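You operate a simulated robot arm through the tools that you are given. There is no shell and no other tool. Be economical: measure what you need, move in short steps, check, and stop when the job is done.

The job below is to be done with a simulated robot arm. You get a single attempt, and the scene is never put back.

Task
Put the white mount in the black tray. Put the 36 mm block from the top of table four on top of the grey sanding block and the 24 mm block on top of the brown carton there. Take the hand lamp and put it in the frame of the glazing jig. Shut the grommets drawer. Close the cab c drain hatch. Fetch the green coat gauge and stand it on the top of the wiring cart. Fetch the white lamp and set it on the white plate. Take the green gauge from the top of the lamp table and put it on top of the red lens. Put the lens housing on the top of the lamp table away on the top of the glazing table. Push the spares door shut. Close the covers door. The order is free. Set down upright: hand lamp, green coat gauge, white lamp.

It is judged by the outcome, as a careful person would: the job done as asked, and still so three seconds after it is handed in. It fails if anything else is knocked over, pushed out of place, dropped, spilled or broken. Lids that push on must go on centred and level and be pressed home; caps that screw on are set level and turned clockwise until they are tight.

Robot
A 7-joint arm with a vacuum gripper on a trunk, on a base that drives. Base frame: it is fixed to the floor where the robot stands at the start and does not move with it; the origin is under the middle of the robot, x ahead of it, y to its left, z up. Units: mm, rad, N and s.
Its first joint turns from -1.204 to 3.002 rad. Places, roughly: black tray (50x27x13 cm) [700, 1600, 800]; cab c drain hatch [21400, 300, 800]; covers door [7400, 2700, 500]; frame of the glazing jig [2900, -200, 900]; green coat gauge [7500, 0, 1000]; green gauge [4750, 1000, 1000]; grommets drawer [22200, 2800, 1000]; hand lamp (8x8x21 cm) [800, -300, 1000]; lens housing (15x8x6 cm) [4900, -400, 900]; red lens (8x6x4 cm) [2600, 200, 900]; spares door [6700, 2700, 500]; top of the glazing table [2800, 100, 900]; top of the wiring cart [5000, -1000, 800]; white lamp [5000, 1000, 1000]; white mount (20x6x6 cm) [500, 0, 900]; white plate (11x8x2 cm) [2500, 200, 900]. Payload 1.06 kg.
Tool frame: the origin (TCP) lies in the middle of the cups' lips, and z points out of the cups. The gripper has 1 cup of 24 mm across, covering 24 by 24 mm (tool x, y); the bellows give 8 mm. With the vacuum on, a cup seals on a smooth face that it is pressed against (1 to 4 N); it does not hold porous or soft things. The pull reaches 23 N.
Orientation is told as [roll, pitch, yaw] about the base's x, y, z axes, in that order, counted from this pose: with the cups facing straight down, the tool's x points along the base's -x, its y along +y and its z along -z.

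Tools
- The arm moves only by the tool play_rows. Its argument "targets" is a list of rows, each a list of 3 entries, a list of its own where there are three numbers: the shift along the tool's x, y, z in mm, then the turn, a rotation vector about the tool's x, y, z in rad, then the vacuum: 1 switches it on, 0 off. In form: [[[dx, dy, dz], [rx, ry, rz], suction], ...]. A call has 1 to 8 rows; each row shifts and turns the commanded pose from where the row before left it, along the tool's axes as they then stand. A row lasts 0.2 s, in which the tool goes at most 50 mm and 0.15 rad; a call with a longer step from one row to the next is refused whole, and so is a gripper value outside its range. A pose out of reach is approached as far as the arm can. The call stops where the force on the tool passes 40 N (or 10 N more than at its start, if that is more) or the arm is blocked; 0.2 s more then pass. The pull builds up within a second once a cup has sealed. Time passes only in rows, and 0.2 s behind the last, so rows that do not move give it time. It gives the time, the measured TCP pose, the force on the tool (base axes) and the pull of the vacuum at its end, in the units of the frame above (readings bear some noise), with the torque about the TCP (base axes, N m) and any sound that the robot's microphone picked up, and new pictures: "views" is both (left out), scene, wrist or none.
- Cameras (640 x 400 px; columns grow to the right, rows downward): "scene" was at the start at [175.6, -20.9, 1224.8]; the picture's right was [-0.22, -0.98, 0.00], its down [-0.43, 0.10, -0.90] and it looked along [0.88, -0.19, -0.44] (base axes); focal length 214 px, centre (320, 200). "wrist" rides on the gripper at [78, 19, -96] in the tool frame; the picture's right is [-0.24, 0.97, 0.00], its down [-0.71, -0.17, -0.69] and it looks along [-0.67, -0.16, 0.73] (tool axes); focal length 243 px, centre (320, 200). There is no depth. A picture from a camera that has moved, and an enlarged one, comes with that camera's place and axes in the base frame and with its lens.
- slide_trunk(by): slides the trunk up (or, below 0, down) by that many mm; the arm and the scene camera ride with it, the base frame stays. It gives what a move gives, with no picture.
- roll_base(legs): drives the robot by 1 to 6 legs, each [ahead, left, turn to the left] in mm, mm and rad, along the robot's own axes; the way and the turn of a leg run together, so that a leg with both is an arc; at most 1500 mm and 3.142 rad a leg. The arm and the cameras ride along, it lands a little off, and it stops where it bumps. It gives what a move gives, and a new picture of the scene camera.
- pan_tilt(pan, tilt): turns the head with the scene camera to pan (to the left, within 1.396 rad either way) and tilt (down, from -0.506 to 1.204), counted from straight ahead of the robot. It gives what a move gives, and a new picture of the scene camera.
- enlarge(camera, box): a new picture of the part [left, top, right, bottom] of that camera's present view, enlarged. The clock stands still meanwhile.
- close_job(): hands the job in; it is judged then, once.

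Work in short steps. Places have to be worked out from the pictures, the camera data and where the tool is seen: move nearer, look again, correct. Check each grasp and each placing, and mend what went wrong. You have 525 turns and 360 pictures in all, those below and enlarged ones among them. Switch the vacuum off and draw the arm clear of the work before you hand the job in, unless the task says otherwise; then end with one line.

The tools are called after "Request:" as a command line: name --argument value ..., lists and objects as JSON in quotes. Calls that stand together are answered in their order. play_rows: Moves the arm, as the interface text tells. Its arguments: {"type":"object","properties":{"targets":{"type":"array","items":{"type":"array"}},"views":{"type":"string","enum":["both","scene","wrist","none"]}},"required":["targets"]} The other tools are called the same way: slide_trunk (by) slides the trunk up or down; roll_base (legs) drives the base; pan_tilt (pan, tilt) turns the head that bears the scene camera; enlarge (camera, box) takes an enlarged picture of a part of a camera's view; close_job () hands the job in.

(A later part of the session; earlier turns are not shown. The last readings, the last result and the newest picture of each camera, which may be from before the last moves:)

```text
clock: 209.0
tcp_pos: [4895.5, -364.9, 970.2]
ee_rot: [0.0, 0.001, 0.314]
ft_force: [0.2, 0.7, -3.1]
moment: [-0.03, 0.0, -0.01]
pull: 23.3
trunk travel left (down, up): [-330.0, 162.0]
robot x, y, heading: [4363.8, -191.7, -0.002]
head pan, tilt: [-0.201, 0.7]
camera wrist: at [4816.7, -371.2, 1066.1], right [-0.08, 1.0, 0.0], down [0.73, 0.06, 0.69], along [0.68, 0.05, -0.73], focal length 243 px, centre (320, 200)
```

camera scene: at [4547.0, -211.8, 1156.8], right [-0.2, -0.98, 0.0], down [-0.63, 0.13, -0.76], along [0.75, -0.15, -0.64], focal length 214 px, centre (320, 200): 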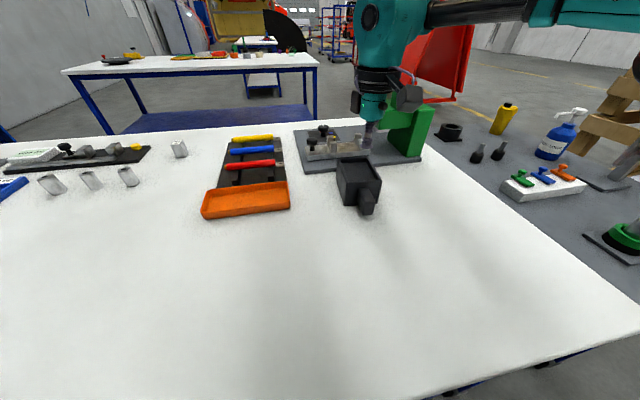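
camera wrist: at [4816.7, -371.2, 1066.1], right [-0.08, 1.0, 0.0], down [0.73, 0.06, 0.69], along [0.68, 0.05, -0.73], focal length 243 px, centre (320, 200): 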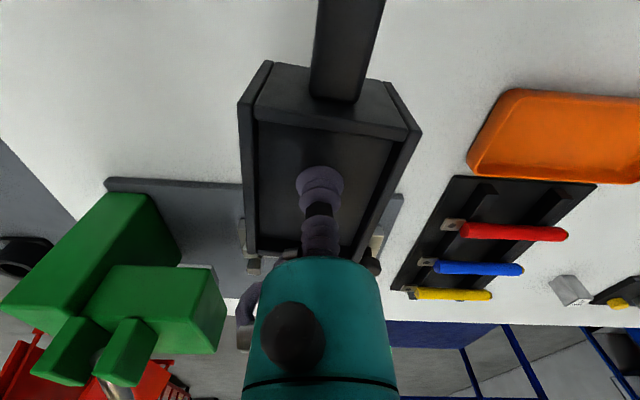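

Held well (3.1 N). I retract the arm a bit, raise, back off and turn to the glazing table's far side.

Request:
play_rows --targets '[[[45, 0, 0], [0, 0, 0], 1], [[45, 0, 0], [0, 0, 0], 1], [[40, 0, 0], [0, 0, 0], 1], [[0, 0, 0], [0, 0, 0], 1]]' --views "none"

Request:
slide_trunk --by 130

Request:
roll_base --legs '[[-520, 0, 0], [0, 0, 3.14]]'

Request:
pan_tilt --pan -0.2 --tilt 0.6

```text
clock: 210.0
tcp_pos: [4771.6, -404.7, 974.6]
ee_rot: [0.0, -0.003, 0.315]
ft_force: [-0.1, -0.3, -1.8]
moment: [0.01, 0.01, 0.02]
pull: 22.8
trunk travel left (down, up): [-330.0, 162.0]
robot x, y, heading: [4367.5, -195.9, -0.001]
head pan, tilt: [-0.201, 0.7]
```

```text
clock: 211.5
tcp_pos: [4771.9, -406.1, 1102.3]
ee_rot: [0.0, 0.001, 0.316]
ft_force: [-0.2, -0.5, -2.0]
moment: [0.01, -0.03, -0.02]
pull: 22.8
trunk travel left (down, up): [-460.0, 32.0]
robot x, y, heading: [4366.2, -193.0, 0.001]
head pan, tilt: [-0.201, 0.7]
```

```text
clock: 221.9
tcp_pos: [3439.0, 20.5, 1101.8]
ee_rot: [0.0, 0.001, -2.831]
ft_force: [-0.5, -1.0, -2.5]
moment: [-0.04, 0.0, 0.01]
pull: 22.4
trunk travel left (down, up): [-460.0, 32.0]
robot x, y, heading: [3841.8, -190.3, 3.136]
head pan, tilt: [-0.201, 0.7]
camera scene: at [3727.9, -175.2, 1301.2], right [0.2, 0.98, 0.0], down [0.63, -0.13, -0.76], along [-0.75, 0.16, -0.64], focal length 214 px, centre (320, 200)
```

scene: 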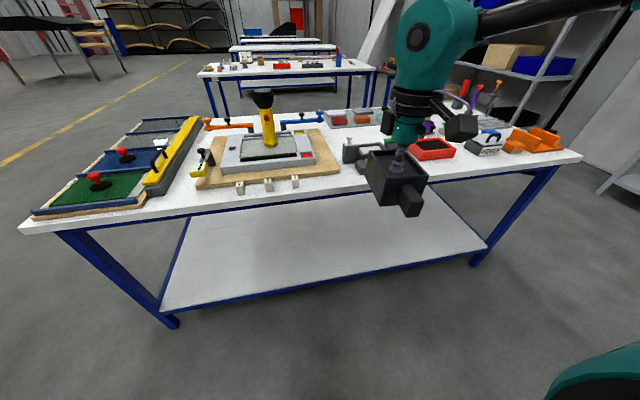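

```text
clock: 222.6
tcp_pos: [3438.8, 20.9, 1101.9]
ee_rot: [0.0, -0.001, -2.832]
ft_force: [0.4, 0.2, -2.5]
moment: [0.03, 0.0, 0.01]
pull: 22.6
trunk travel left (down, up): [-460.0, 32.0]
robot x, y, heading: [3840.4, -190.5, 3.138]
head pan, tilt: [-0.201, 0.6]
camera scene: at [3724.5, -174.5, 1309.8], right [0.2, 0.98, 0.0], down [0.55, -0.12, -0.82], along [-0.81, 0.17, -0.57], focal length 214 px, centre (320, 200)
```

scene: 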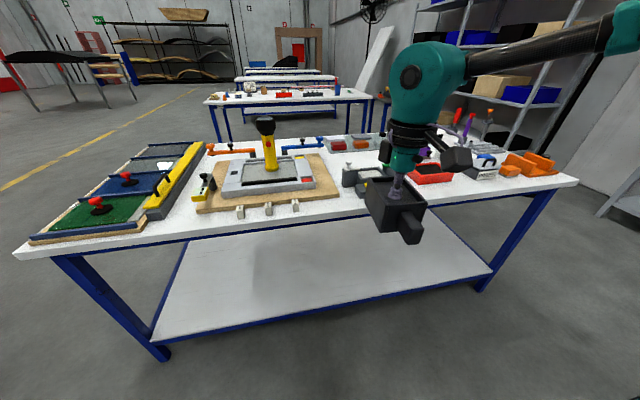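

I strafe right 190 mm and go ahead 465 mm to the table.

Request:
roll_base --legs '[[0, -190, 0], [455, 0, 0]]'

Request:
pan_tilt --pan -0.3 --tilt 0.8

Request:
play_rows --targets '[[[0, 0, 0], [0, 0, 0], 1]]' --views "wrist"

```text
clock: 226.6
tcp_pos: [2968.0, 202.5, 1102.4]
ee_rot: [0.001, 0.0, -2.81]
ft_force: [0.5, 0.3, -2.3]
moment: [0.03, -0.02, 0.02]
pull: 22.9
trunk travel left (down, up): [-460.0, 32.0]
robot x, y, heading: [3379.9, -2.2, -3.13]
head pan, tilt: [-0.201, 0.6]
camera scene: at [3257.5, 12.5, 1309.8], right [0.19, 0.98, 0.0], down [0.56, -0.11, -0.82], along [-0.81, 0.15, -0.57], focal length 214 px, centre (320, 200)
```

scene: 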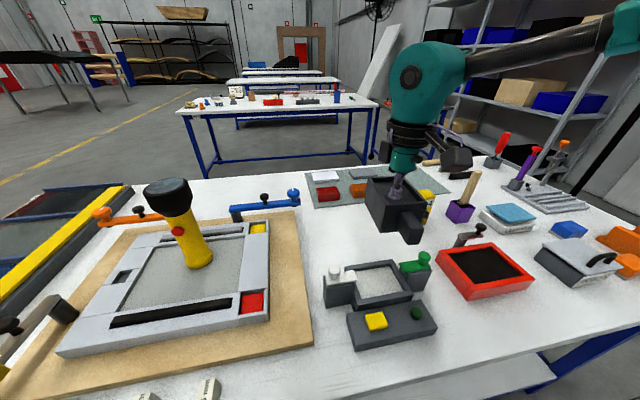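

```text
clock: 227.3
tcp_pos: [2968.5, 202.8, 1100.9]
ee_rot: [0.0, 0.001, -2.812]
ft_force: [-0.4, 0.0, -2.0]
moment: [-0.02, 0.03, 0.01]
pull: 22.7
trunk travel left (down, up): [-460.0, 32.0]
robot x, y, heading: [3378.4, 0.5, -3.133]
head pan, tilt: [-0.3, 0.799]
camera scene: at [3267.5, 18.9, 1293.0], right [0.28, 0.96, 0.0], down [0.69, -0.2, -0.7], along [-0.67, 0.2, -0.72], focal length 214 px, centre (320, 200)
```

scene: 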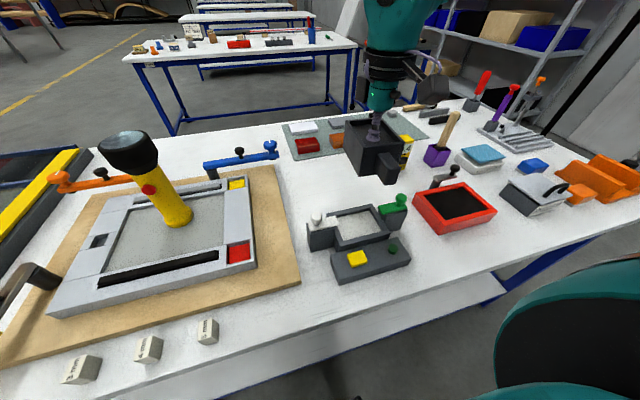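

```text
clock: 227.7
tcp_pos: [2968.1, 203.7, 1102.6]
ee_rot: [0.0, 0.002, -2.811]
ft_force: [-0.6, 0.0, -2.7]
moment: [0.0, 0.04, 0.0]
pull: 22.8
trunk travel left (down, up): [-460.0, 32.0]
robot x, y, heading: [3379.3, -3.6, -3.126]
head pan, tilt: [-0.3, 0.799]
camera wrist: at [3049.6, 210.0, 1198.4], right [0.09, -1.0, 0.0], down [-0.72, -0.07, 0.69], along [-0.68, -0.06, -0.73], focal length 243 px, centre (320, 200)
```

wrist: 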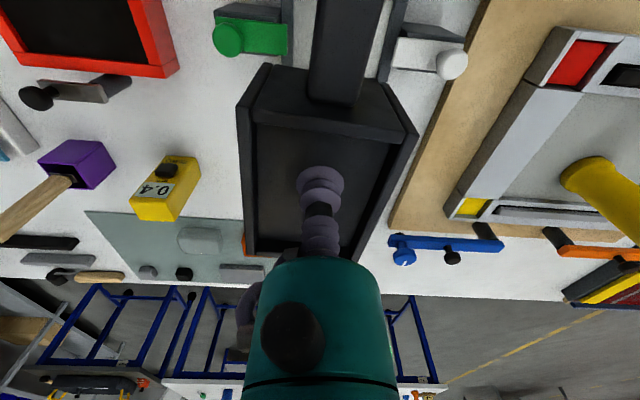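

Free rectangle: x 2700–2930, y 40–440. I'll set it with the tool at [2815,195]: 20 mm ahead, trunk down, move over.

Request:
roll_base --legs '[[20, 0, 0]]'

Request:
slide_trunk --by -110

Request:
play_rows --targets '[[[-43, -12, 0], [0, 0, 0], 1], [[-43, -12, 0], [0, 0, 0], 1], [[-42, -11.6, 0], [0, 0, 0], 1], [[0, 0, 0], [0, 0, 0], 1]]' --views "both"

```text
clock: 228.5
tcp_pos: [2946.2, 203.8, 1102.6]
ee_rot: [0.001, -0.002, -2.81]
ft_force: [-0.8, 0.3, -2.6]
moment: [0.01, -0.02, 0.01]
pull: 22.9
trunk travel left (down, up): [-460.0, 32.0]
robot x, y, heading: [3360.1, -3.2, -3.13]
head pan, tilt: [-0.3, 0.799]
camera scene: at [3245.9, 18.5, 1292.9], right [0.28, 0.96, 0.0], down [0.69, -0.2, -0.7], along [-0.67, 0.2, -0.72], focal length 214 px, centre (320, 200)
```

scene: 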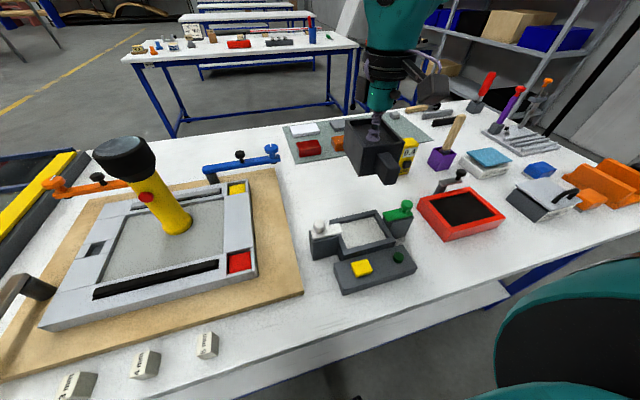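

```text
clock: 229.9
tcp_pos: [2948.4, 202.3, 992.6]
ee_rot: [0.001, -0.004, -2.812]
ft_force: [-0.3, -1.1, -3.2]
moment: [0.01, 0.04, 0.0]
pull: 23.1
trunk travel left (down, up): [-350.0, 142.0]
robot x, y, heading: [3358.7, -0.1, -3.129]
head pan, tilt: [-0.3, 0.799]
```

```text
clock: 230.9
tcp_pos: [2816.0, 194.2, 992.3]
ee_rot: [0.0, 0.001, -2.811]
ft_force: [-0.2, -0.4, -3.3]
moment: [0.01, 0.01, 0.02]
pull: 22.9
trunk travel left (down, up): [-350.0, 142.0]
robot x, y, heading: [3362.5, -2.2, -3.125]
head pan, tilt: [-0.3, 0.799]
camera scene: at [3192.9, 17.7, 1168.7], right [0.28, 0.96, 0.0], down [0.69, -0.2, -0.7], along [-0.67, 0.2, -0.72], focal length 214 px, centre (320, 200)
camera wrist: at [2896.5, 201.2, 1088.1], right [0.09, -1.0, 0.0], down [-0.73, -0.07, 0.68], along [-0.68, -0.06, -0.73], focal length 243 px, centre (320, 200)
```

scene: 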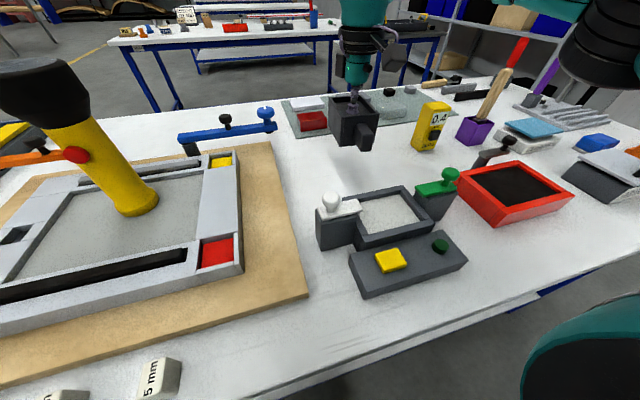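
wrist: 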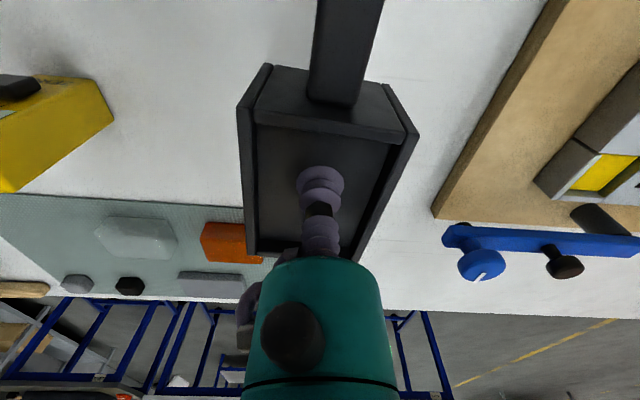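

Clear below. I lower it onto the table.

Request:
play_rows --targets '[[[0, 0, 40], [0, 0, 0], 1], [[0, 0, 28], [0, 0, 0], 1], [[0, 0, 6], [0, 0, 0], 1], [[0, 0, 3], [0, 0, 0], 1], [[0, 0, 2], [0, 0, 0], 1], [[0, 0, 0], [0, 0, 0], 1]]' --views "scene"

```text
clock: 232.3
tcp_pos: [2815.4, 193.2, 913.6]
ee_rot: [0.002, -0.001, -2.812]
ft_force: [-0.5, 0.3, -2.5]
moment: [-0.02, -0.03, 0.0]
pull: 23.0
trunk travel left (down, up): [-350.0, 142.0]
robot x, y, heading: [3357.1, -5.6, -3.13]
head pan, tilt: [-0.3, 0.799]
camera scene: at [3192.6, 17.7, 1168.6], right [0.28, 0.96, 0.0], down [0.69, -0.2, -0.7], along [-0.67, 0.2, -0.72], focal length 214 px, centre (320, 200)
```

scene: 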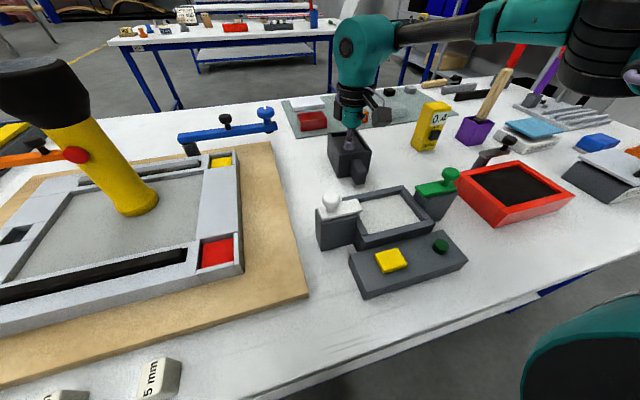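

Still hanging; a few more small steps down.

Request:
play_rows --targets '[[[0, 0, 2], [0, 0, 0], 1], [[0, 0, 1.5], [0, 0, 0], 1], [[0, 0, 0], [0, 0, 0], 1]]' --views "none"

Request:
enlarge --camera "scene" --box '[290, 110, 450, 240]'

```text
clock: 233.1
tcp_pos: [2815.9, 194.5, 910.9]
ee_rot: [0.0, -0.002, -2.812]
ft_force: [-1.9, -0.9, 3.3]
moment: [0.01, -0.01, 0.01]
pull: 23.0
trunk travel left (down, up): [-350.0, 142.0]
robot x, y, heading: [3358.1, -4.6, -3.129]
head pan, tilt: [-0.3, 0.799]
```

```text
3.08 times, centred on (370, 175) of scene
camera zoom: at [3192.7, 17.5, 1168.7], right [0.28, 0.96, 0.0], down [0.69, -0.2, -0.7], along [-0.67, 0.2, -0.72], focal length 660 px, centre (166, 277)
```

zoom: 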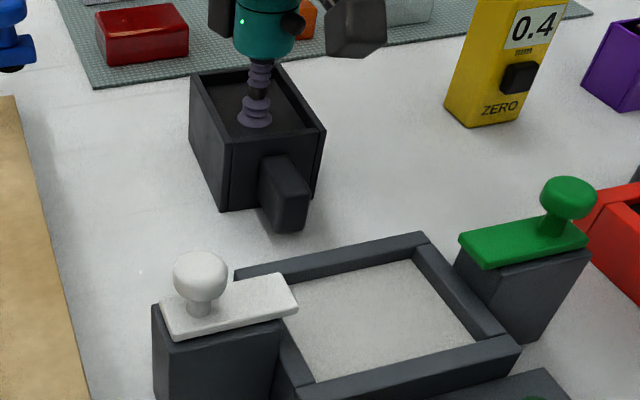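

It's down on the table, clear of everything. I release and rise.

Request:
play_rows --targets '[[[0, 0, 0], [0, 0, 0], 0], [[0, 0, 0], [0, 0, 0], 0], [[0, 0, 0], [0, 0, 0], 0], [[0, 0, -6], [0, 0, 0], 0], [[0, 0, -40], [0, 0, 0], 0], [[0, 0, -40], [0, 0, 0], 0], [[0, 0, -10], [0, 0, 0], 0]]' --views "both"

```text
clock: 234.7
tcp_pos: [2815.3, 196.9, 1006.9]
ee_rot: [0.001, -0.003, -2.811]
ft_force: [0.4, -0.3, 1.3]
moment: [0.0, 0.01, 0.02]
pull: 0.1
trunk travel left (down, up): [-350.0, 142.0]
robot x, y, heading: [3357.1, -0.0, -3.131]
head pan, tilt: [-0.3, 0.799]
camera scene: at [3192.7, 17.7, 1168.6], right [0.28, 0.96, 0.0], down [0.69, -0.2, -0.7], along [-0.67, 0.2, -0.72], focal length 214 px, centre (320, 200)
camera wrist: at [2896.6, 203.6, 1103.6], right [0.09, -1.0, 0.0], down [-0.72, -0.07, 0.69], along [-0.68, -0.06, -0.73], focal length 243 px, centre (320, 200)
```

scene: 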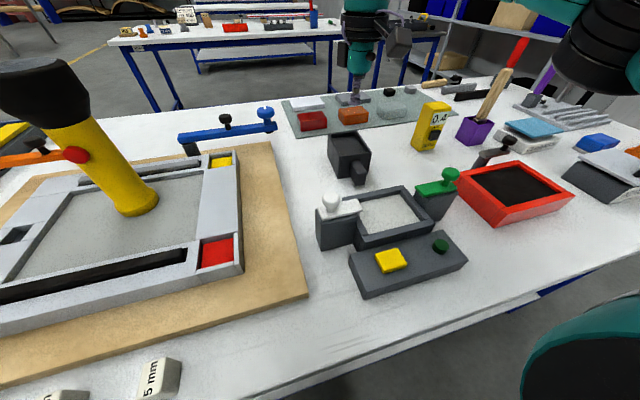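
wrist: 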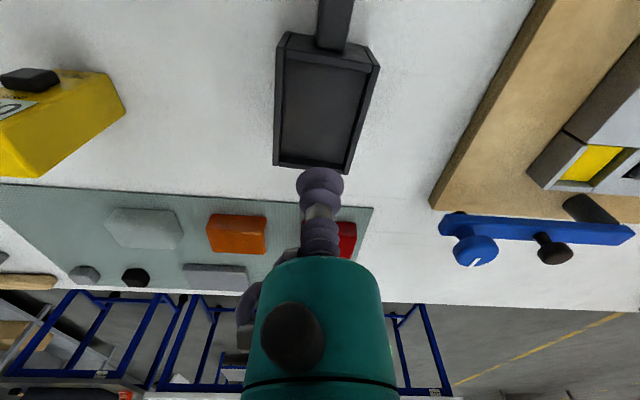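

Housing placed. Now to the lamp table's other end for the green gauge: retract, raise, back off, turn and drive left.

Request:
play_rows --targets '[[[45, 0, 0], [0, 0, 0], 0], [[45, 0, 0], [0, 0, 0], 0], [[40, 0, 0], [0, 0, 0], 0]]' --views "none"

Request:
slide_trunk --by 130

Request:
roll_base --legs '[[-480, 0, 0], [0, 0, 3.13], [0, 1000, 0]]'

Request:
pan_tilt --pan 0.0 --tilt 0.5

```text
clock: 235.5
tcp_pos: [2938.6, 235.3, 1007.0]
ee_rot: [0.0, 0.0, -2.812]
ft_force: [0.2, -0.3, 0.4]
moment: [-0.01, 0.0, 0.04]
pull: 0.0
trunk travel left (down, up): [-350.0, 142.0]
robot x, y, heading: [3360.7, -3.6, -3.128]
head pan, tilt: [-0.3, 0.799]
```

```text
clock: 237.1
tcp_pos: [2937.4, 236.6, 1135.1]
ee_rot: [-0.002, 0.0, -2.809]
ft_force: [1.1, 0.6, -0.7]
moment: [0.0, 0.01, 0.01]
pull: 0.0
trunk travel left (down, up): [-480.0, 12.0]
robot x, y, heading: [3357.8, -1.2, -3.124]
head pan, tilt: [-0.3, 0.799]
```

```text
clock: 252.2
tcp_pos: [4231.9, 800.6, 1136.0]
ee_rot: [0.001, -0.001, 0.328]
ft_force: [-0.2, 0.2, 0.2]
moment: [-0.01, 0.0, -0.01]
pull: 0.0
trunk travel left (down, up): [-480.0, 12.0]
robot x, y, heading: [3811.1, 1038.6, 0.017]
head pan, tilt: [-0.3, 0.799]
camera scene: at [3906.7, 1016.8, 1314.3], right [-0.28, -0.96, 0.0], down [-0.69, 0.2, -0.7], along [0.67, -0.2, -0.72], focal length 214 px, centre (320, 200)
```

scene: 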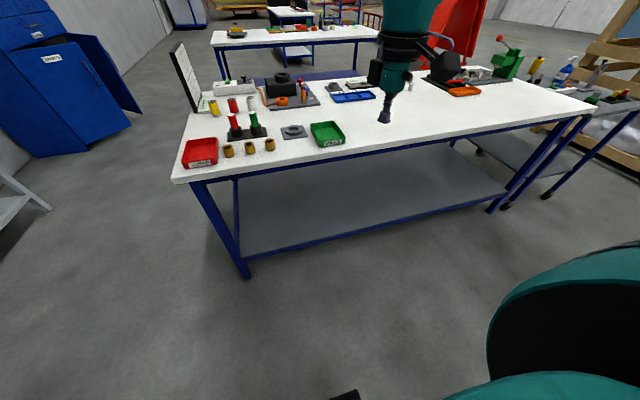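

```text
clock: 252.9
tcp_pos: [4230.5, 800.1, 1136.2]
ee_rot: [0.001, -0.002, 0.328]
ft_force: [0.2, -0.4, -0.3]
moment: [-0.02, -0.01, 0.0]
pull: 0.1
trunk travel left (down, up): [-480.0, 12.0]
robot x, y, heading: [3809.2, 1044.0, 0.012]
head pan, tilt: [0.0, 0.499]
camera scene: at [3920.3, 1040.5, 1340.2], right [0.01, -1.0, 0.0], down [-0.48, -0.01, -0.88], along [0.88, 0.01, -0.48], focal length 214 px, centre (320, 200)
```

scene: 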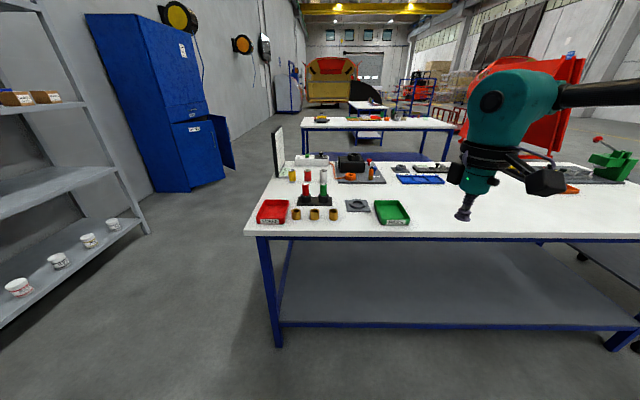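

I enlarge the end of the lamp table.

Request:
enlarge --camera "scene" --box '[240, 120, 440, 245]'

```text
3.20 times, centred on (340, 182) of scene
camera zoom: at [3920.3, 1040.5, 1340.2], right [0.01, -1.0, 0.0], down [-0.48, -0.01, -0.88], along [0.88, 0.01, -0.48], focal length 686 px, centre (256, 256)
```

zoom: 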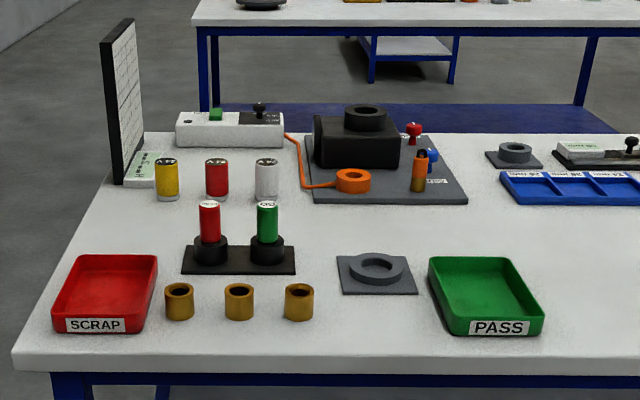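

The green gauge stands in a black socket stand (≈[4750,1036]), the white lamp is the white cylinder behind (≈[4975,1035]). I approach the near side for the gauge.

Request:
roll_base --legs '[[0, 110, -0.012], [535, 0, 0]]'

Request:
pan_tilt --pan -0.2 --tilt 0.8

Request:
play_rows --targets '[[[40, 0, 0], [0, 0, 0], 0], [[30, 0, 0], [0, 0, 0], 0]]' --views "wrist"

```text
clock: 256.9
tcp_pos: [4774.2, 910.0, 1136.7]
ee_rot: [0.0, 0.001, 0.323]
ft_force: [-0.4, 0.0, 0.4]
moment: [0.03, 0.0, 0.01]
pull: 0.1
trunk travel left (down, up): [-480.0, 12.0]
robot x, y, heading: [4353.4, 1149.8, 0.003]
head pan, tilt: [0.0, 0.499]
camera scene: at [4465.1, 1152.6, 1340.2], right [0.01, -1.0, 0.0], down [-0.48, 0.0, -0.88], along [0.88, 0.01, -0.48], focal length 214 px, centre (320, 200)
```

scene: 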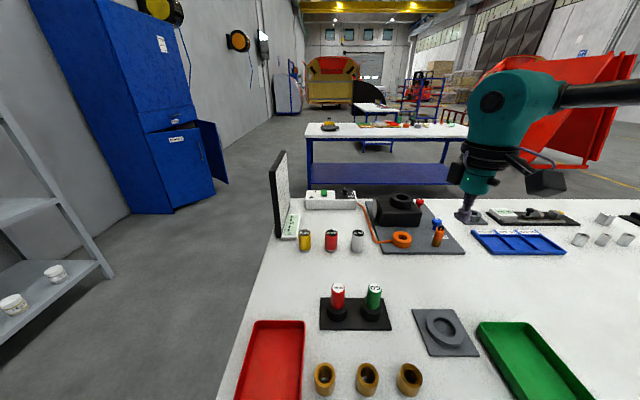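

```text
clock: 257.7
tcp_pos: [4773.7, 909.5, 1135.6]
ee_rot: [-0.001, 0.0, 0.323]
ft_force: [-0.4, -0.3, -0.4]
moment: [0.03, -0.03, 0.01]
pull: 0.1
trunk travel left (down, up): [-480.0, 12.0]
robot x, y, heading: [4356.6, 1153.9, 0.009]
head pan, tilt: [-0.201, 0.799]
camera scene: at [4452.9, 1136.4, 1314.4], right [-0.19, -0.98, 0.0], down [-0.7, 0.14, -0.7], along [0.68, -0.13, -0.72], focal length 214 px, centre (320, 200)
```

scene: 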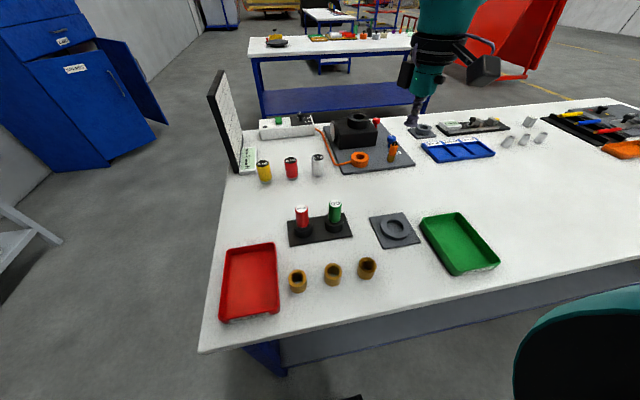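

```text
clock: 258.3
tcp_pos: [4706.3, 888.1, 1133.8]
ee_rot: [0.0, -0.003, 0.325]
ft_force: [-0.3, 0.0, -0.4]
moment: [-0.02, -0.01, 0.03]
pull: 0.2
trunk travel left (down, up): [-480.0, 12.0]
robot x, y, heading: [4359.2, 1152.0, 0.007]
head pan, tilt: [-0.201, 0.799]
camera wrist: at [4626.3, 881.1, 1229.9], right [-0.09, 1.0, 0.0], down [0.73, 0.06, 0.69], along [0.68, 0.06, -0.73], focal length 243 px, centre (320, 200)
```

wrist: 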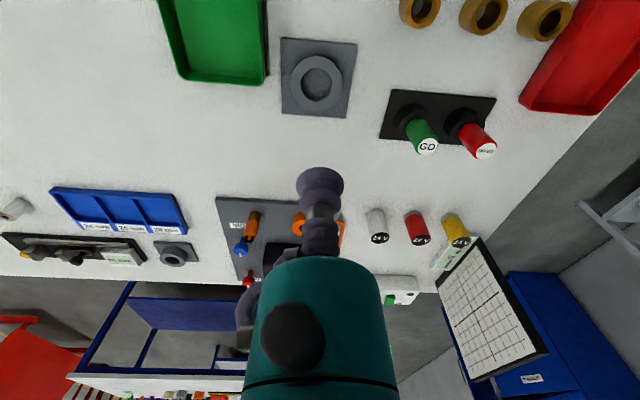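

Green GO gauge top is at ≈[4780,1038,950]. I move over it and lower the trunk.

Request:
play_rows --targets '[[[-30, 30, 0], [0, 0, 0], 0], [[-30, 30, 0], [0, 0, 0], 0], [[-30, 30, 0], [0, 0, 0], 0], [[-28, 29, 0], [0, 0, 0], 0], [[0, 0, 0], [0, 0, 0], 0]]' --views "none"

Request:
slide_trunk --by -130

Request:
play_rows --targets '[[[0, 0, 0], [0, 0, 0], 0]]' --views "both"

```text
clock: 259.5
tcp_pos: [4781.3, 1039.7, 1135.7]
ee_rot: [0.002, -0.001, 0.32]
ft_force: [-0.1, 0.4, 0.3]
moment: [0.01, 0.01, -0.04]
pull: 0.0
trunk travel left (down, up): [-480.0, 12.0]
robot x, y, heading: [4359.0, 1155.3, 0.012]
head pan, tilt: [-0.201, 0.799]
```

```text
clock: 261.1
tcp_pos: [4781.0, 1038.2, 1006.8]
ee_rot: [0.001, -0.002, 0.322]
ft_force: [0.5, 0.6, -0.4]
moment: [0.0, -0.03, 0.03]
pull: 0.0
trunk travel left (down, up): [-350.0, 142.0]
robot x, y, heading: [4351.8, 1154.2, 0.007]
head pan, tilt: [-0.201, 0.799]
```

```text
clock: 261.5
tcp_pos: [4781.4, 1038.7, 1005.9]
ee_rot: [0.0, -0.001, 0.324]
ft_force: [-0.5, 0.0, 0.5]
moment: [0.0, 0.03, 0.02]
pull: 0.1
trunk travel left (down, up): [-350.0, 142.0]
robot x, y, heading: [4353.5, 1152.5, 0.007]
head pan, tilt: [-0.201, 0.799]
camera scene: at [4527.8, 1136.9, 1168.6], right [-0.19, -0.98, 0.0], down [-0.7, 0.14, -0.7], along [0.68, -0.13, -0.72], focal length 214 px, centre (320, 200)
camera wrist: at [4701.8, 1031.3, 1102.0], right [-0.09, 1.0, 0.0], down [0.73, 0.06, 0.69], along [0.68, 0.06, -0.73], focal length 243 px, centre (320, 200)
```

scene: 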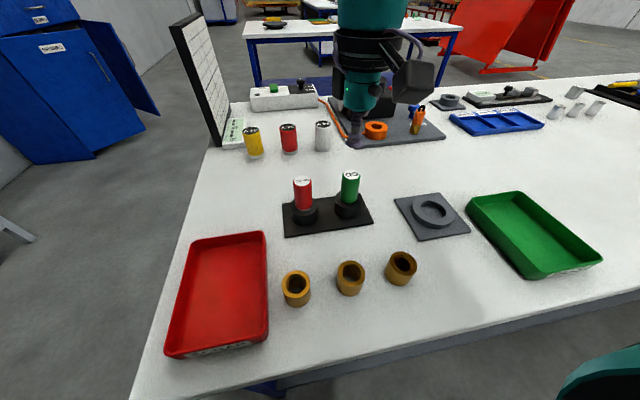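
wrist: 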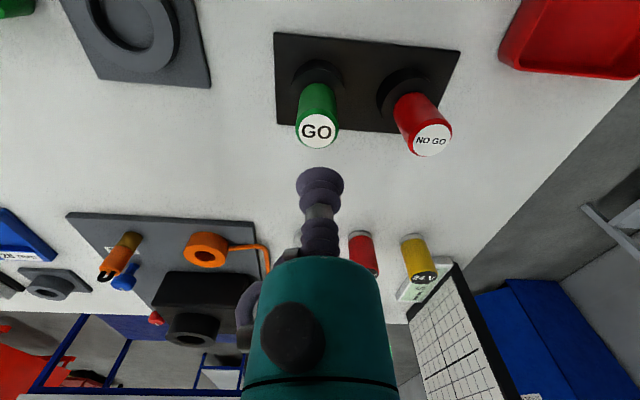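

Aligned within 2 mm. I correct and descend to just above.

Request:
play_rows --targets '[[[2.5, -1.3, 20], [0, 0, 0], 1], [[0, 0, 20], [0, 0, 0], 1], [[0, 0, 5], [0, 0, 0], 1], [[0, 0, 0], [0, 0, 0], 1]]' --views "wrist"

Request:
enlarge --camera "wrist" --box '[270, 110, 370, 220]'

```text
clock: 262.5
tcp_pos: [4780.9, 1036.6, 959.7]
ee_rot: [0.0, -0.002, 0.322]
ft_force: [-1.0, 0.1, 0.5]
moment: [0.01, 0.01, 0.01]
pull: 0.2
trunk travel left (down, up): [-350.0, 142.0]
robot x, y, heading: [4352.9, 1152.0, 0.003]
head pan, tilt: [-0.201, 0.799]
camera wrist: at [4701.0, 1029.4, 1056.4], right [-0.09, 1.0, 0.0], down [0.73, 0.06, 0.69], along [0.68, 0.06, -0.73], focal length 243 px, centre (320, 200)
```

wrist: 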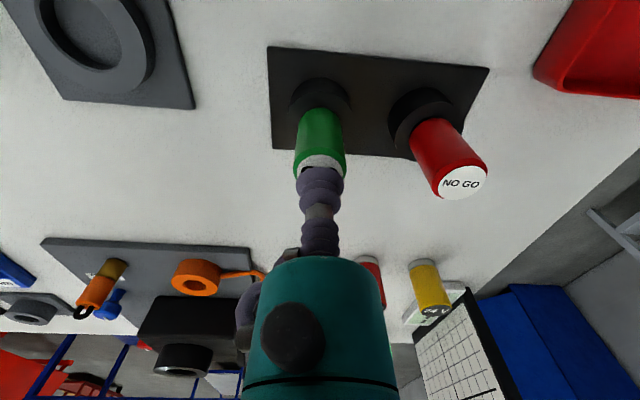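

```text
3.64 times, centred on (320, 165) of wrist
camera zoom: at [4701.0, 1029.4, 1056.4], right [-0.09, 1.0, 0.0], down [0.73, 0.06, 0.69], along [0.68, 0.06, -0.73], focal length 882 px, centre (320, 327)
```

zoom: 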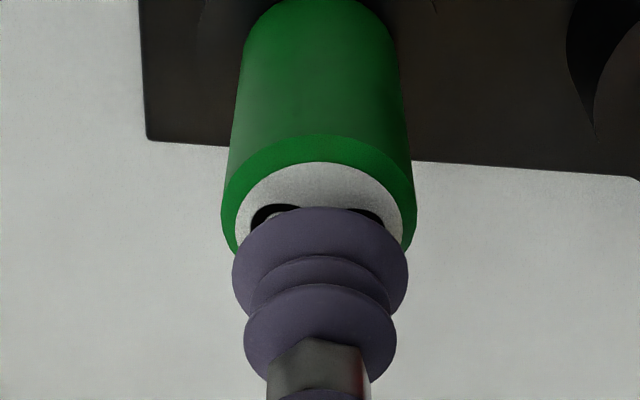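

Centred. I descend the last bit in small steps.

Request:
play_rows --targets '[[[0, 0, 4], [0, 0, 0], 1], [[0, 0, 3], [0, 0, 0], 1], [[0, 0, 3], [0, 0, 0], 1], [[0, 0, 0], [0, 0, 0], 1], [[0, 0, 0], [0, 0, 0], 1], [[0, 0, 0], [0, 0, 0], 1]]' --views "none"

```text
clock: 263.9
tcp_pos: [4779.6, 1037.1, 949.2]
ee_rot: [0.0, -0.002, 0.322]
ft_force: [0.4, 0.4, -0.9]
moment: [0.03, 0.0, -0.02]
pull: 23.2
trunk travel left (down, up): [-350.0, 142.0]
robot x, y, heading: [4354.7, 1154.2, 0.005]
head pan, tilt: [-0.201, 0.799]
```

Sealed. I pull it straight up slowly out of the socket.

Request:
play_rows --targets '[[[0, 0, -10], [0, 0, 0], 1], [[0, 0, -15], [0, 0, 0], 1], [[0, 0, -20], [0, 0, 0], 1], [[0, 0, -30], [0, 0, 0], 1], [[0, 0, -30], [0, 0, 0], 1], [[0, 0, 0], [0, 0, 0], 1]]' --views "both"

```text
clock: 265.3
tcp_pos: [4780.7, 1034.3, 1054.1]
ee_rot: [0.0, -0.001, 0.325]
ft_force: [0.1, 1.2, -1.4]
moment: [-0.01, 0.0, 0.0]
pull: 23.2
trunk travel left (down, up): [-350.0, 142.0]
robot x, y, heading: [4357.0, 1151.9, 0.004]
head pan, tilt: [-0.201, 0.799]
camera scene: at [4527.9, 1136.9, 1168.6], right [-0.19, -0.98, 0.0], down [-0.7, 0.14, -0.7], along [0.68, -0.13, -0.72], focal length 214 px, centre (320, 200)
camera wrist: at [4701.0, 1028.0, 1150.5], right [-0.09, 1.0, 0.0], down [0.73, 0.06, 0.69], along [0.68, 0.06, -0.73], focal length 243 px, centre (320, 200)
```

scene: 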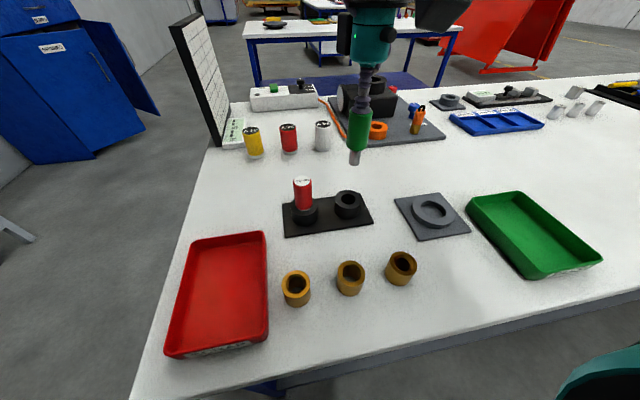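
wrist: 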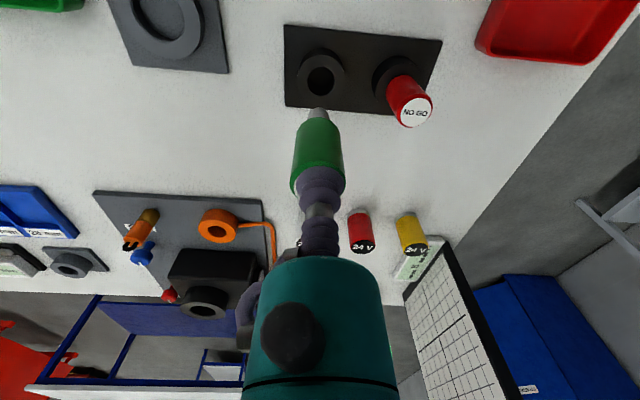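

The gauge is out (≈82 mm long, thin grey tip). I raise, back off, and drive round by the wall side to the glazing table's near side.

Request:
slide_trunk --by 90

Request:
roll_base --legs '[[-450, 0, 0], [0, 600, 0], [-1000, 0, 0]]'

Request:
pan_tilt --pan -0.9 --tilt 0.4

```text
clock: 266.5
tcp_pos: [4779.3, 1036.6, 1145.8]
ee_rot: [0.001, 0.001, 0.323]
ft_force: [-0.5, 1.1, -0.8]
moment: [0.01, 0.01, -0.03]
pull: 22.9
trunk travel left (down, up): [-440.0, 52.0]
robot x, y, heading: [4353.9, 1152.8, 0.012]
head pan, tilt: [-0.201, 0.799]
```

```text
clock: 277.2
tcp_pos: [3273.7, 1605.0, 1146.4]
ee_rot: [-0.001, 0.0, 0.382]
ft_force: [0.0, -1.0, -1.1]
moment: [0.0, -0.03, -0.01]
pull: 22.5
trunk travel left (down, up): [-440.0, 52.0]
robot x, y, heading: [2841.9, 1692.1, 0.066]
head pan, tilt: [-0.201, 0.799]
camera scene: at [2978.1, 1687.0, 1269.7], right [-0.13, -0.99, 0.0], down [-0.71, 0.1, -0.7], along [0.69, -0.09, -0.72], focal length 214 px, centre (320, 200)
```

scene: 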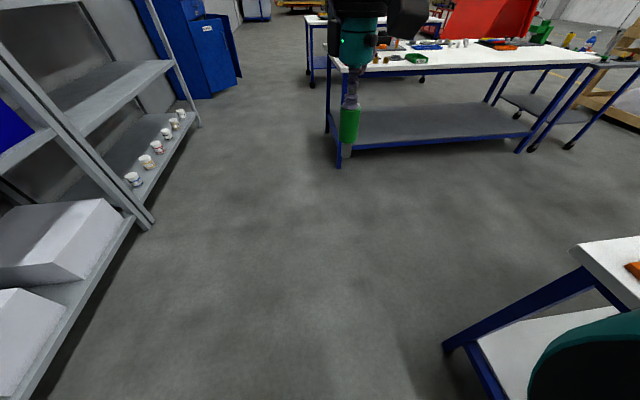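

```text
clock: 278.3
tcp_pos: [3273.9, 1604.9, 1145.8]
ee_rot: [-0.001, -0.001, 0.383]
ft_force: [0.2, 0.1, -0.3]
moment: [0.05, -0.01, 0.01]
pull: 22.4
trunk travel left (down, up): [-440.0, 52.0]
robot x, y, heading: [2844.1, 1692.7, 0.069]
head pan, tilt: [-0.901, 0.4]
camera scene: at [2960.7, 1629.3, 1304.7], right [-0.74, -0.67, 0.0], down [-0.26, 0.29, -0.92], along [0.62, -0.68, -0.39], focal length 214 px, centre (320, 200)
```

scene: 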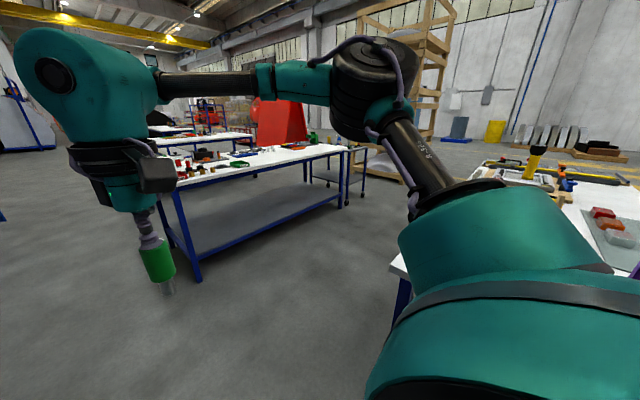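

Still clear. Continue backing past the table's end and strafe right along its near side.

Request:
roll_base --legs '[[-1000, 0, -0.067], [0, -1350, 0]]'

Request:
pan_tilt --pan -0.2 --tilt 0.6

```text
clock: 289.7
tcp_pos: [2285.6, 217.7, 1146.2]
ee_rot: [-0.001, -0.003, 0.328]
ft_force: [-0.2, 0.2, -1.2]
moment: [0.01, 0.0, 0.0]
pull: 22.7
trunk travel left (down, up): [-440.0, 52.0]
robot x, y, heading: [1861.4, 332.8, 0.013]
head pan, tilt: [-0.901, 0.4]
camera scene: at [1974.7, 260.0, 1304.8], right [-0.78, -0.63, 0.0], down [-0.25, 0.3, -0.92], along [0.58, -0.72, -0.39], focal length 214 px, centre (320, 200)
```

scene: 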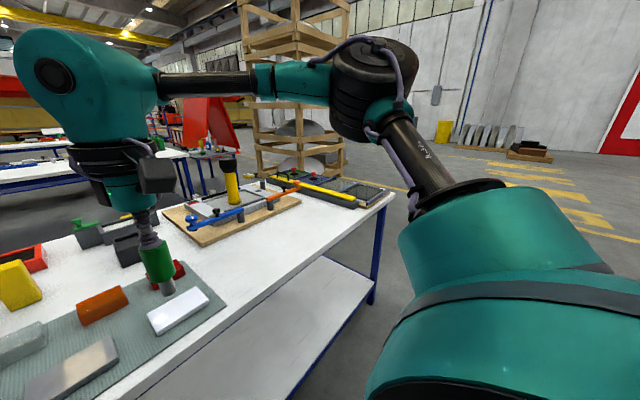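

```text
clock: 290.8
tcp_pos: [2285.7, 218.6, 1145.6]
ee_rot: [0.0, -0.002, 0.326]
ft_force: [0.2, 0.2, -1.0]
moment: [-0.01, -0.01, 0.0]
pull: 22.6
trunk travel left (down, up): [-440.0, 52.0]
robot x, y, heading: [1858.1, 329.2, 0.012]
head pan, tilt: [-0.201, 0.6]
camera scene: at [2003.1, 315.4, 1286.6], right [-0.19, -0.98, 0.0], down [-0.55, 0.11, -0.83], along [0.81, -0.16, -0.56], focal length 214 px, centre (320, 200)
```

scene: 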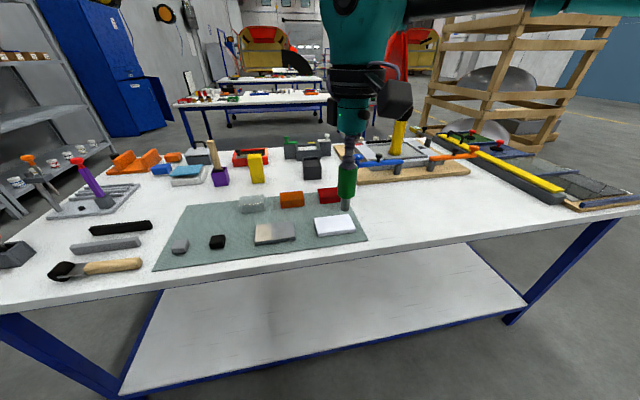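

Red lens ≈[2611,167], white plate ≈[2456,185]. I drive ahead 335 mm to the table.

Request:
roll_base --legs '[[335, 0, -0.012]]'

Request:
play_rows --targets '[[[20, -20, 0], [0, 0, 0], 1], [[0, 0, 0], [0, 0, 0], 1]]' --views "wrist"

Request:
pan_tilt --pan -0.2 --tilt 0.8

```text
clock: 292.9
tcp_pos: [2611.0, 217.5, 1144.5]
ee_rot: [-0.002, -0.001, 0.322]
ft_force: [0.2, 0.6, -1.9]
moment: [0.03, 0.03, -0.02]
pull: 23.0
trunk travel left (down, up): [-440.0, 52.0]
robot x, y, heading: [2182.9, 332.7, 0.004]
head pan, tilt: [-0.201, 0.6]
camera scene: at [2329.2, 317.3, 1286.5], right [-0.19, -0.98, 0.0], down [-0.55, 0.11, -0.82], along [0.81, -0.16, -0.57], focal length 214 px, centre (320, 200)
```

scene: 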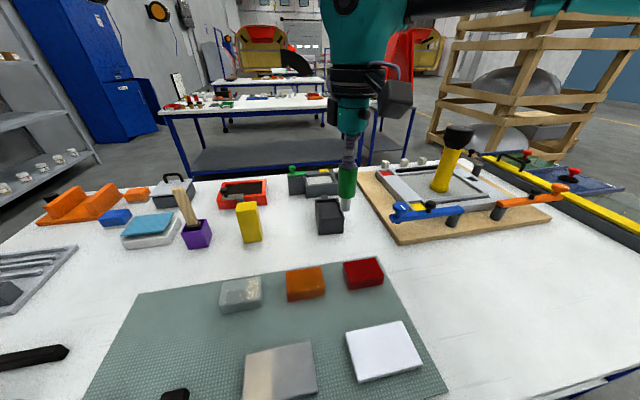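

```text
clock: 293.5
tcp_pos: [2597.5, 193.8, 1145.4]
ee_rot: [-0.001, -0.002, 0.321]
ft_force: [0.2, 0.2, -1.5]
moment: [0.01, 0.01, 0.0]
pull: 22.7
trunk travel left (down, up): [-440.0, 52.0]
robot x, y, heading: [2190.0, 335.6, 0.002]
head pan, tilt: [-0.201, 0.6]
camera wrist: at [2518.8, 186.8, 1241.8], right [-0.08, 1.0, 0.0], down [0.73, 0.06, 0.69], along [0.68, 0.06, -0.73], focal length 243 px, centre (320, 200)
```

wrist: 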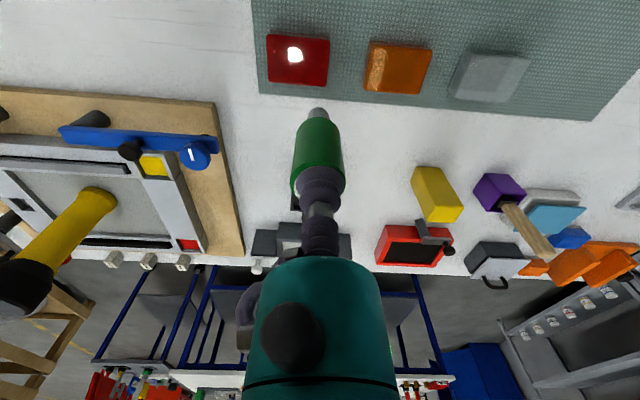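

```text
clock: 294.2
tcp_pos: [2597.9, 193.8, 1145.9]
ee_rot: [-0.001, -0.003, 0.321]
ft_force: [-0.6, 0.5, -1.0]
moment: [0.02, 0.02, 0.0]
pull: 23.3
trunk travel left (down, up): [-440.0, 52.0]
robot x, y, heading: [2190.1, 340.2, 0.009]
head pan, tilt: [-0.201, 0.799]
camera scene: at [2321.1, 318.8, 1269.7], right [-0.19, -0.98, 0.0], down [-0.7, 0.14, -0.7], along [0.68, -0.14, -0.72], focal length 214 px, centre (320, 200)
```

scene: 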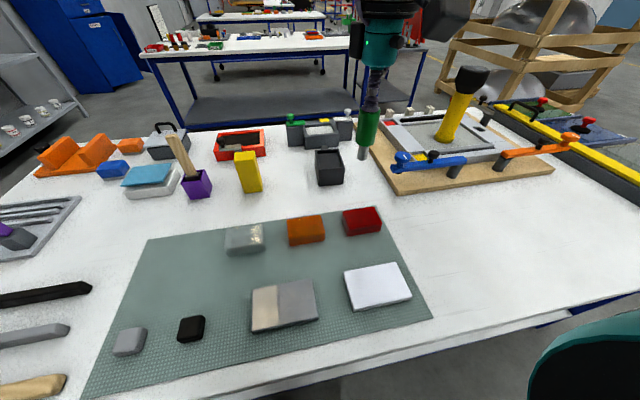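

Lens top centre triangulates to [2594,170,910]. I move the gauge above it and lower.

Request:
play_rows --targets '[[[10.9, -21.7, 0], [0, 0, 0], 1], [[0, 0, 0], [0, 0, 0], 1]]' --views "none"

Request:
slide_trunk --by -115

Request:
play_rows --targets '[[[0, 0, 0], [0, 0, 0], 1]]' --views "both"

Request:
enlarge --camera "scene" --box '[320, 90, 460, 230]'

Request:
enlarge --camera "wrist" --box '[240, 20, 400, 200]'

```text
clock: 294.9
tcp_pos: [2595.0, 168.7, 1146.6]
ee_rot: [0.001, 0.001, 0.32]
ft_force: [-0.5, 0.4, -1.1]
moment: [0.02, 0.0, -0.01]
pull: 22.5
trunk travel left (down, up): [-440.0, 52.0]
robot x, y, heading: [2183.2, 331.0, 0.007]
head pan, tilt: [-0.201, 0.799]
```

```text
clock: 296.3
tcp_pos: [2593.6, 168.8, 1031.0]
ee_rot: [-0.001, -0.002, 0.322]
ft_force: [-0.4, -0.2, -0.9]
moment: [-0.02, 0.03, -0.03]
pull: 23.1
trunk travel left (down, up): [-325.0, 167.0]
robot x, y, heading: [2186.6, 335.7, 0.004]
head pan, tilt: [-0.201, 0.799]
```

```text
clock: 296.7
tcp_pos: [2594.3, 169.9, 1031.0]
ee_rot: [0.0, -0.004, 0.322]
ft_force: [0.1, -1.0, -1.4]
moment: [-0.01, 0.01, 0.01]
pull: 22.7
trunk travel left (down, up): [-325.0, 167.0]
robot x, y, heading: [2184.1, 335.3, 0.004]
head pan, tilt: [-0.201, 0.799]
camera scene: at [2365.2, 319.1, 1143.6], right [-0.19, -0.98, 0.0], down [-0.7, 0.14, -0.7], along [0.68, -0.14, -0.72], focal length 214 px, centre (320, 200)
camera wrist: at [2515.0, 161.8, 1127.0], right [-0.08, 1.0, 0.0], down [0.73, 0.06, 0.69], along [0.68, 0.06, -0.73], focal length 243 px, centre (320, 200)
```

scene: 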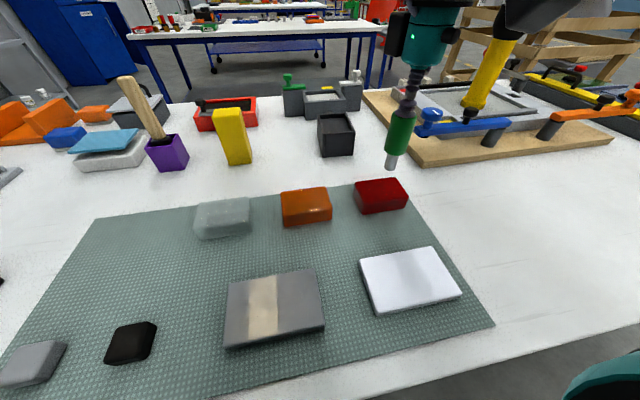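
wrist: 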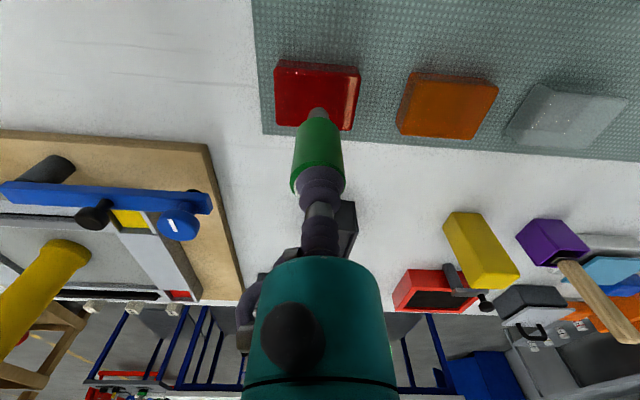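

```text
2.86 times, centred on (390, 160) of scene
camera zoom: at [2365.2, 319.1, 1143.6], right [-0.19, -0.98, 0.0], down [-0.7, 0.14, -0.7], along [0.68, -0.14, -0.72], focal length 613 px, centre (120, 314)
```

zoom: 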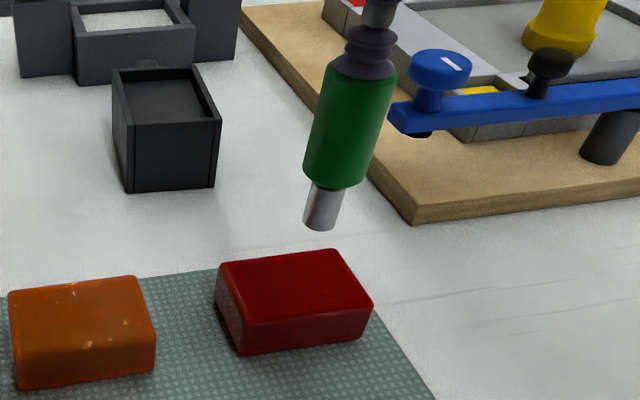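

```text
2.22 times, centred on (320, 110) of wrist
camera zoom: at [2515.0, 161.8, 1127.0], right [-0.08, 1.0, 0.0], down [0.73, 0.06, 0.69], along [0.68, 0.06, -0.73], focal length 539 px, centre (320, 400)
```

zoom: 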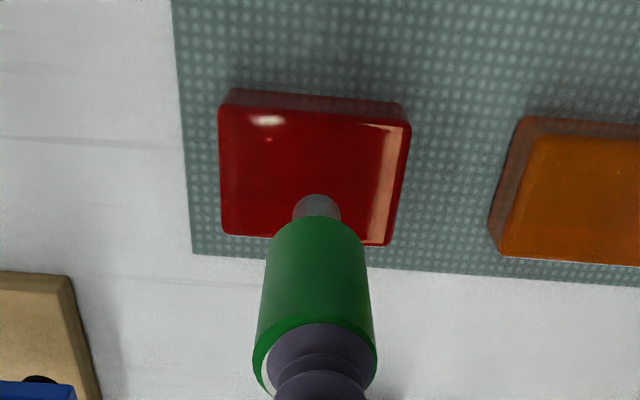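

Tip ≈86 mm below the cup, lens top at z≈911: contact expected at TCP ≈997. I lower gradually.

Request:
play_rows --targets '[[[0, 0, 20], [0, 0, 0], 1], [[0, 0, 8], [0, 0, 0], 1], [[0, 0, 2], [0, 0, 0], 1], [[0, 0, 0], [0, 0, 0], 1]]' --views "wrist"

```text
clock: 297.7
tcp_pos: [2595.1, 167.7, 999.5]
ee_rot: [-0.002, -0.001, 0.322]
ft_force: [-0.1, -0.9, -0.9]
moment: [-0.02, 0.01, -0.05]
pull: 23.1
trunk travel left (down, up): [-325.0, 167.0]
robot x, y, heading: [2187.3, 332.5, 0.005]
head pan, tilt: [-0.201, 0.799]
camera wrist: at [2515.6, 161.4, 1096.5], right [-0.08, 1.0, 0.0], down [0.73, 0.06, 0.69], along [0.68, 0.06, -0.73], focal length 243 px, centre (320, 200)
```

wrist: 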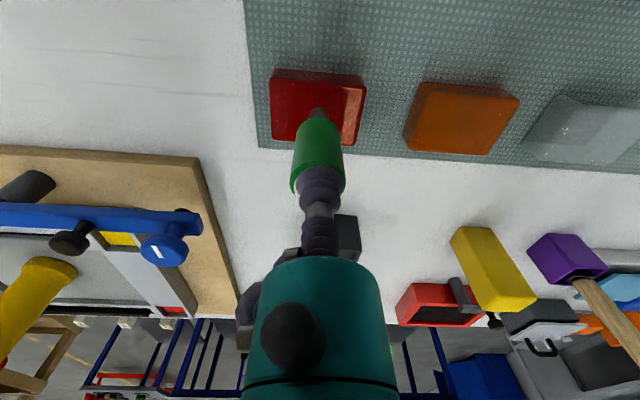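

Request:
play_rows --targets '[[[0, 0, 1.5], [0, 0, 0], 1], [[0, 0, 1.5], [0, 0, 0], 1], [[0, 0, 0], [0, 0, 0], 1]]' --views "none"

```text
clock: 298.5
tcp_pos: [2594.4, 169.7, 997.4]
ee_rot: [0.001, 0.0, 0.319]
ft_force: [-0.1, 0.2, -0.9]
moment: [0.0, 0.04, 0.01]
pull: 22.7
trunk travel left (down, up): [-325.0, 167.0]
robot x, y, heading: [2186.0, 336.7, -0.003]
head pan, tilt: [-0.201, 0.799]
```

Request:
play_rows --targets '[[[0, 0, 1.5], [0, 0, 0], 1], [[0, 0, 1], [0, 0, 0], 1], [[0, 0, 0], [0, 0, 0], 1]]' --views "none"

Request:
enlarge --camera "scene" --box '[320, 90, 460, 230]'

```text
clock: 299.3
tcp_pos: [2593.3, 169.7, 994.6]
ee_rot: [0.0, -0.001, 0.319]
ft_force: [0.6, 0.2, -0.9]
moment: [-0.01, -0.02, 0.02]
pull: 22.4
trunk travel left (down, up): [-325.0, 167.0]
robot x, y, heading: [2186.1, 334.7, 0.003]
head pan, tilt: [-0.201, 0.799]
```

```text
2.86 times, centred on (390, 160) of scene
camera zoom: at [2365.2, 319.0, 1143.6], right [-0.19, -0.98, 0.0], down [-0.7, 0.14, -0.7], along [0.68, -0.14, -0.72], focal length 613 px, centre (120, 314)
```

zoom: 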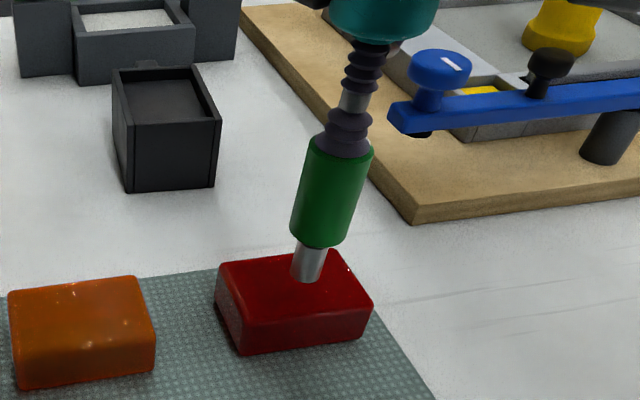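

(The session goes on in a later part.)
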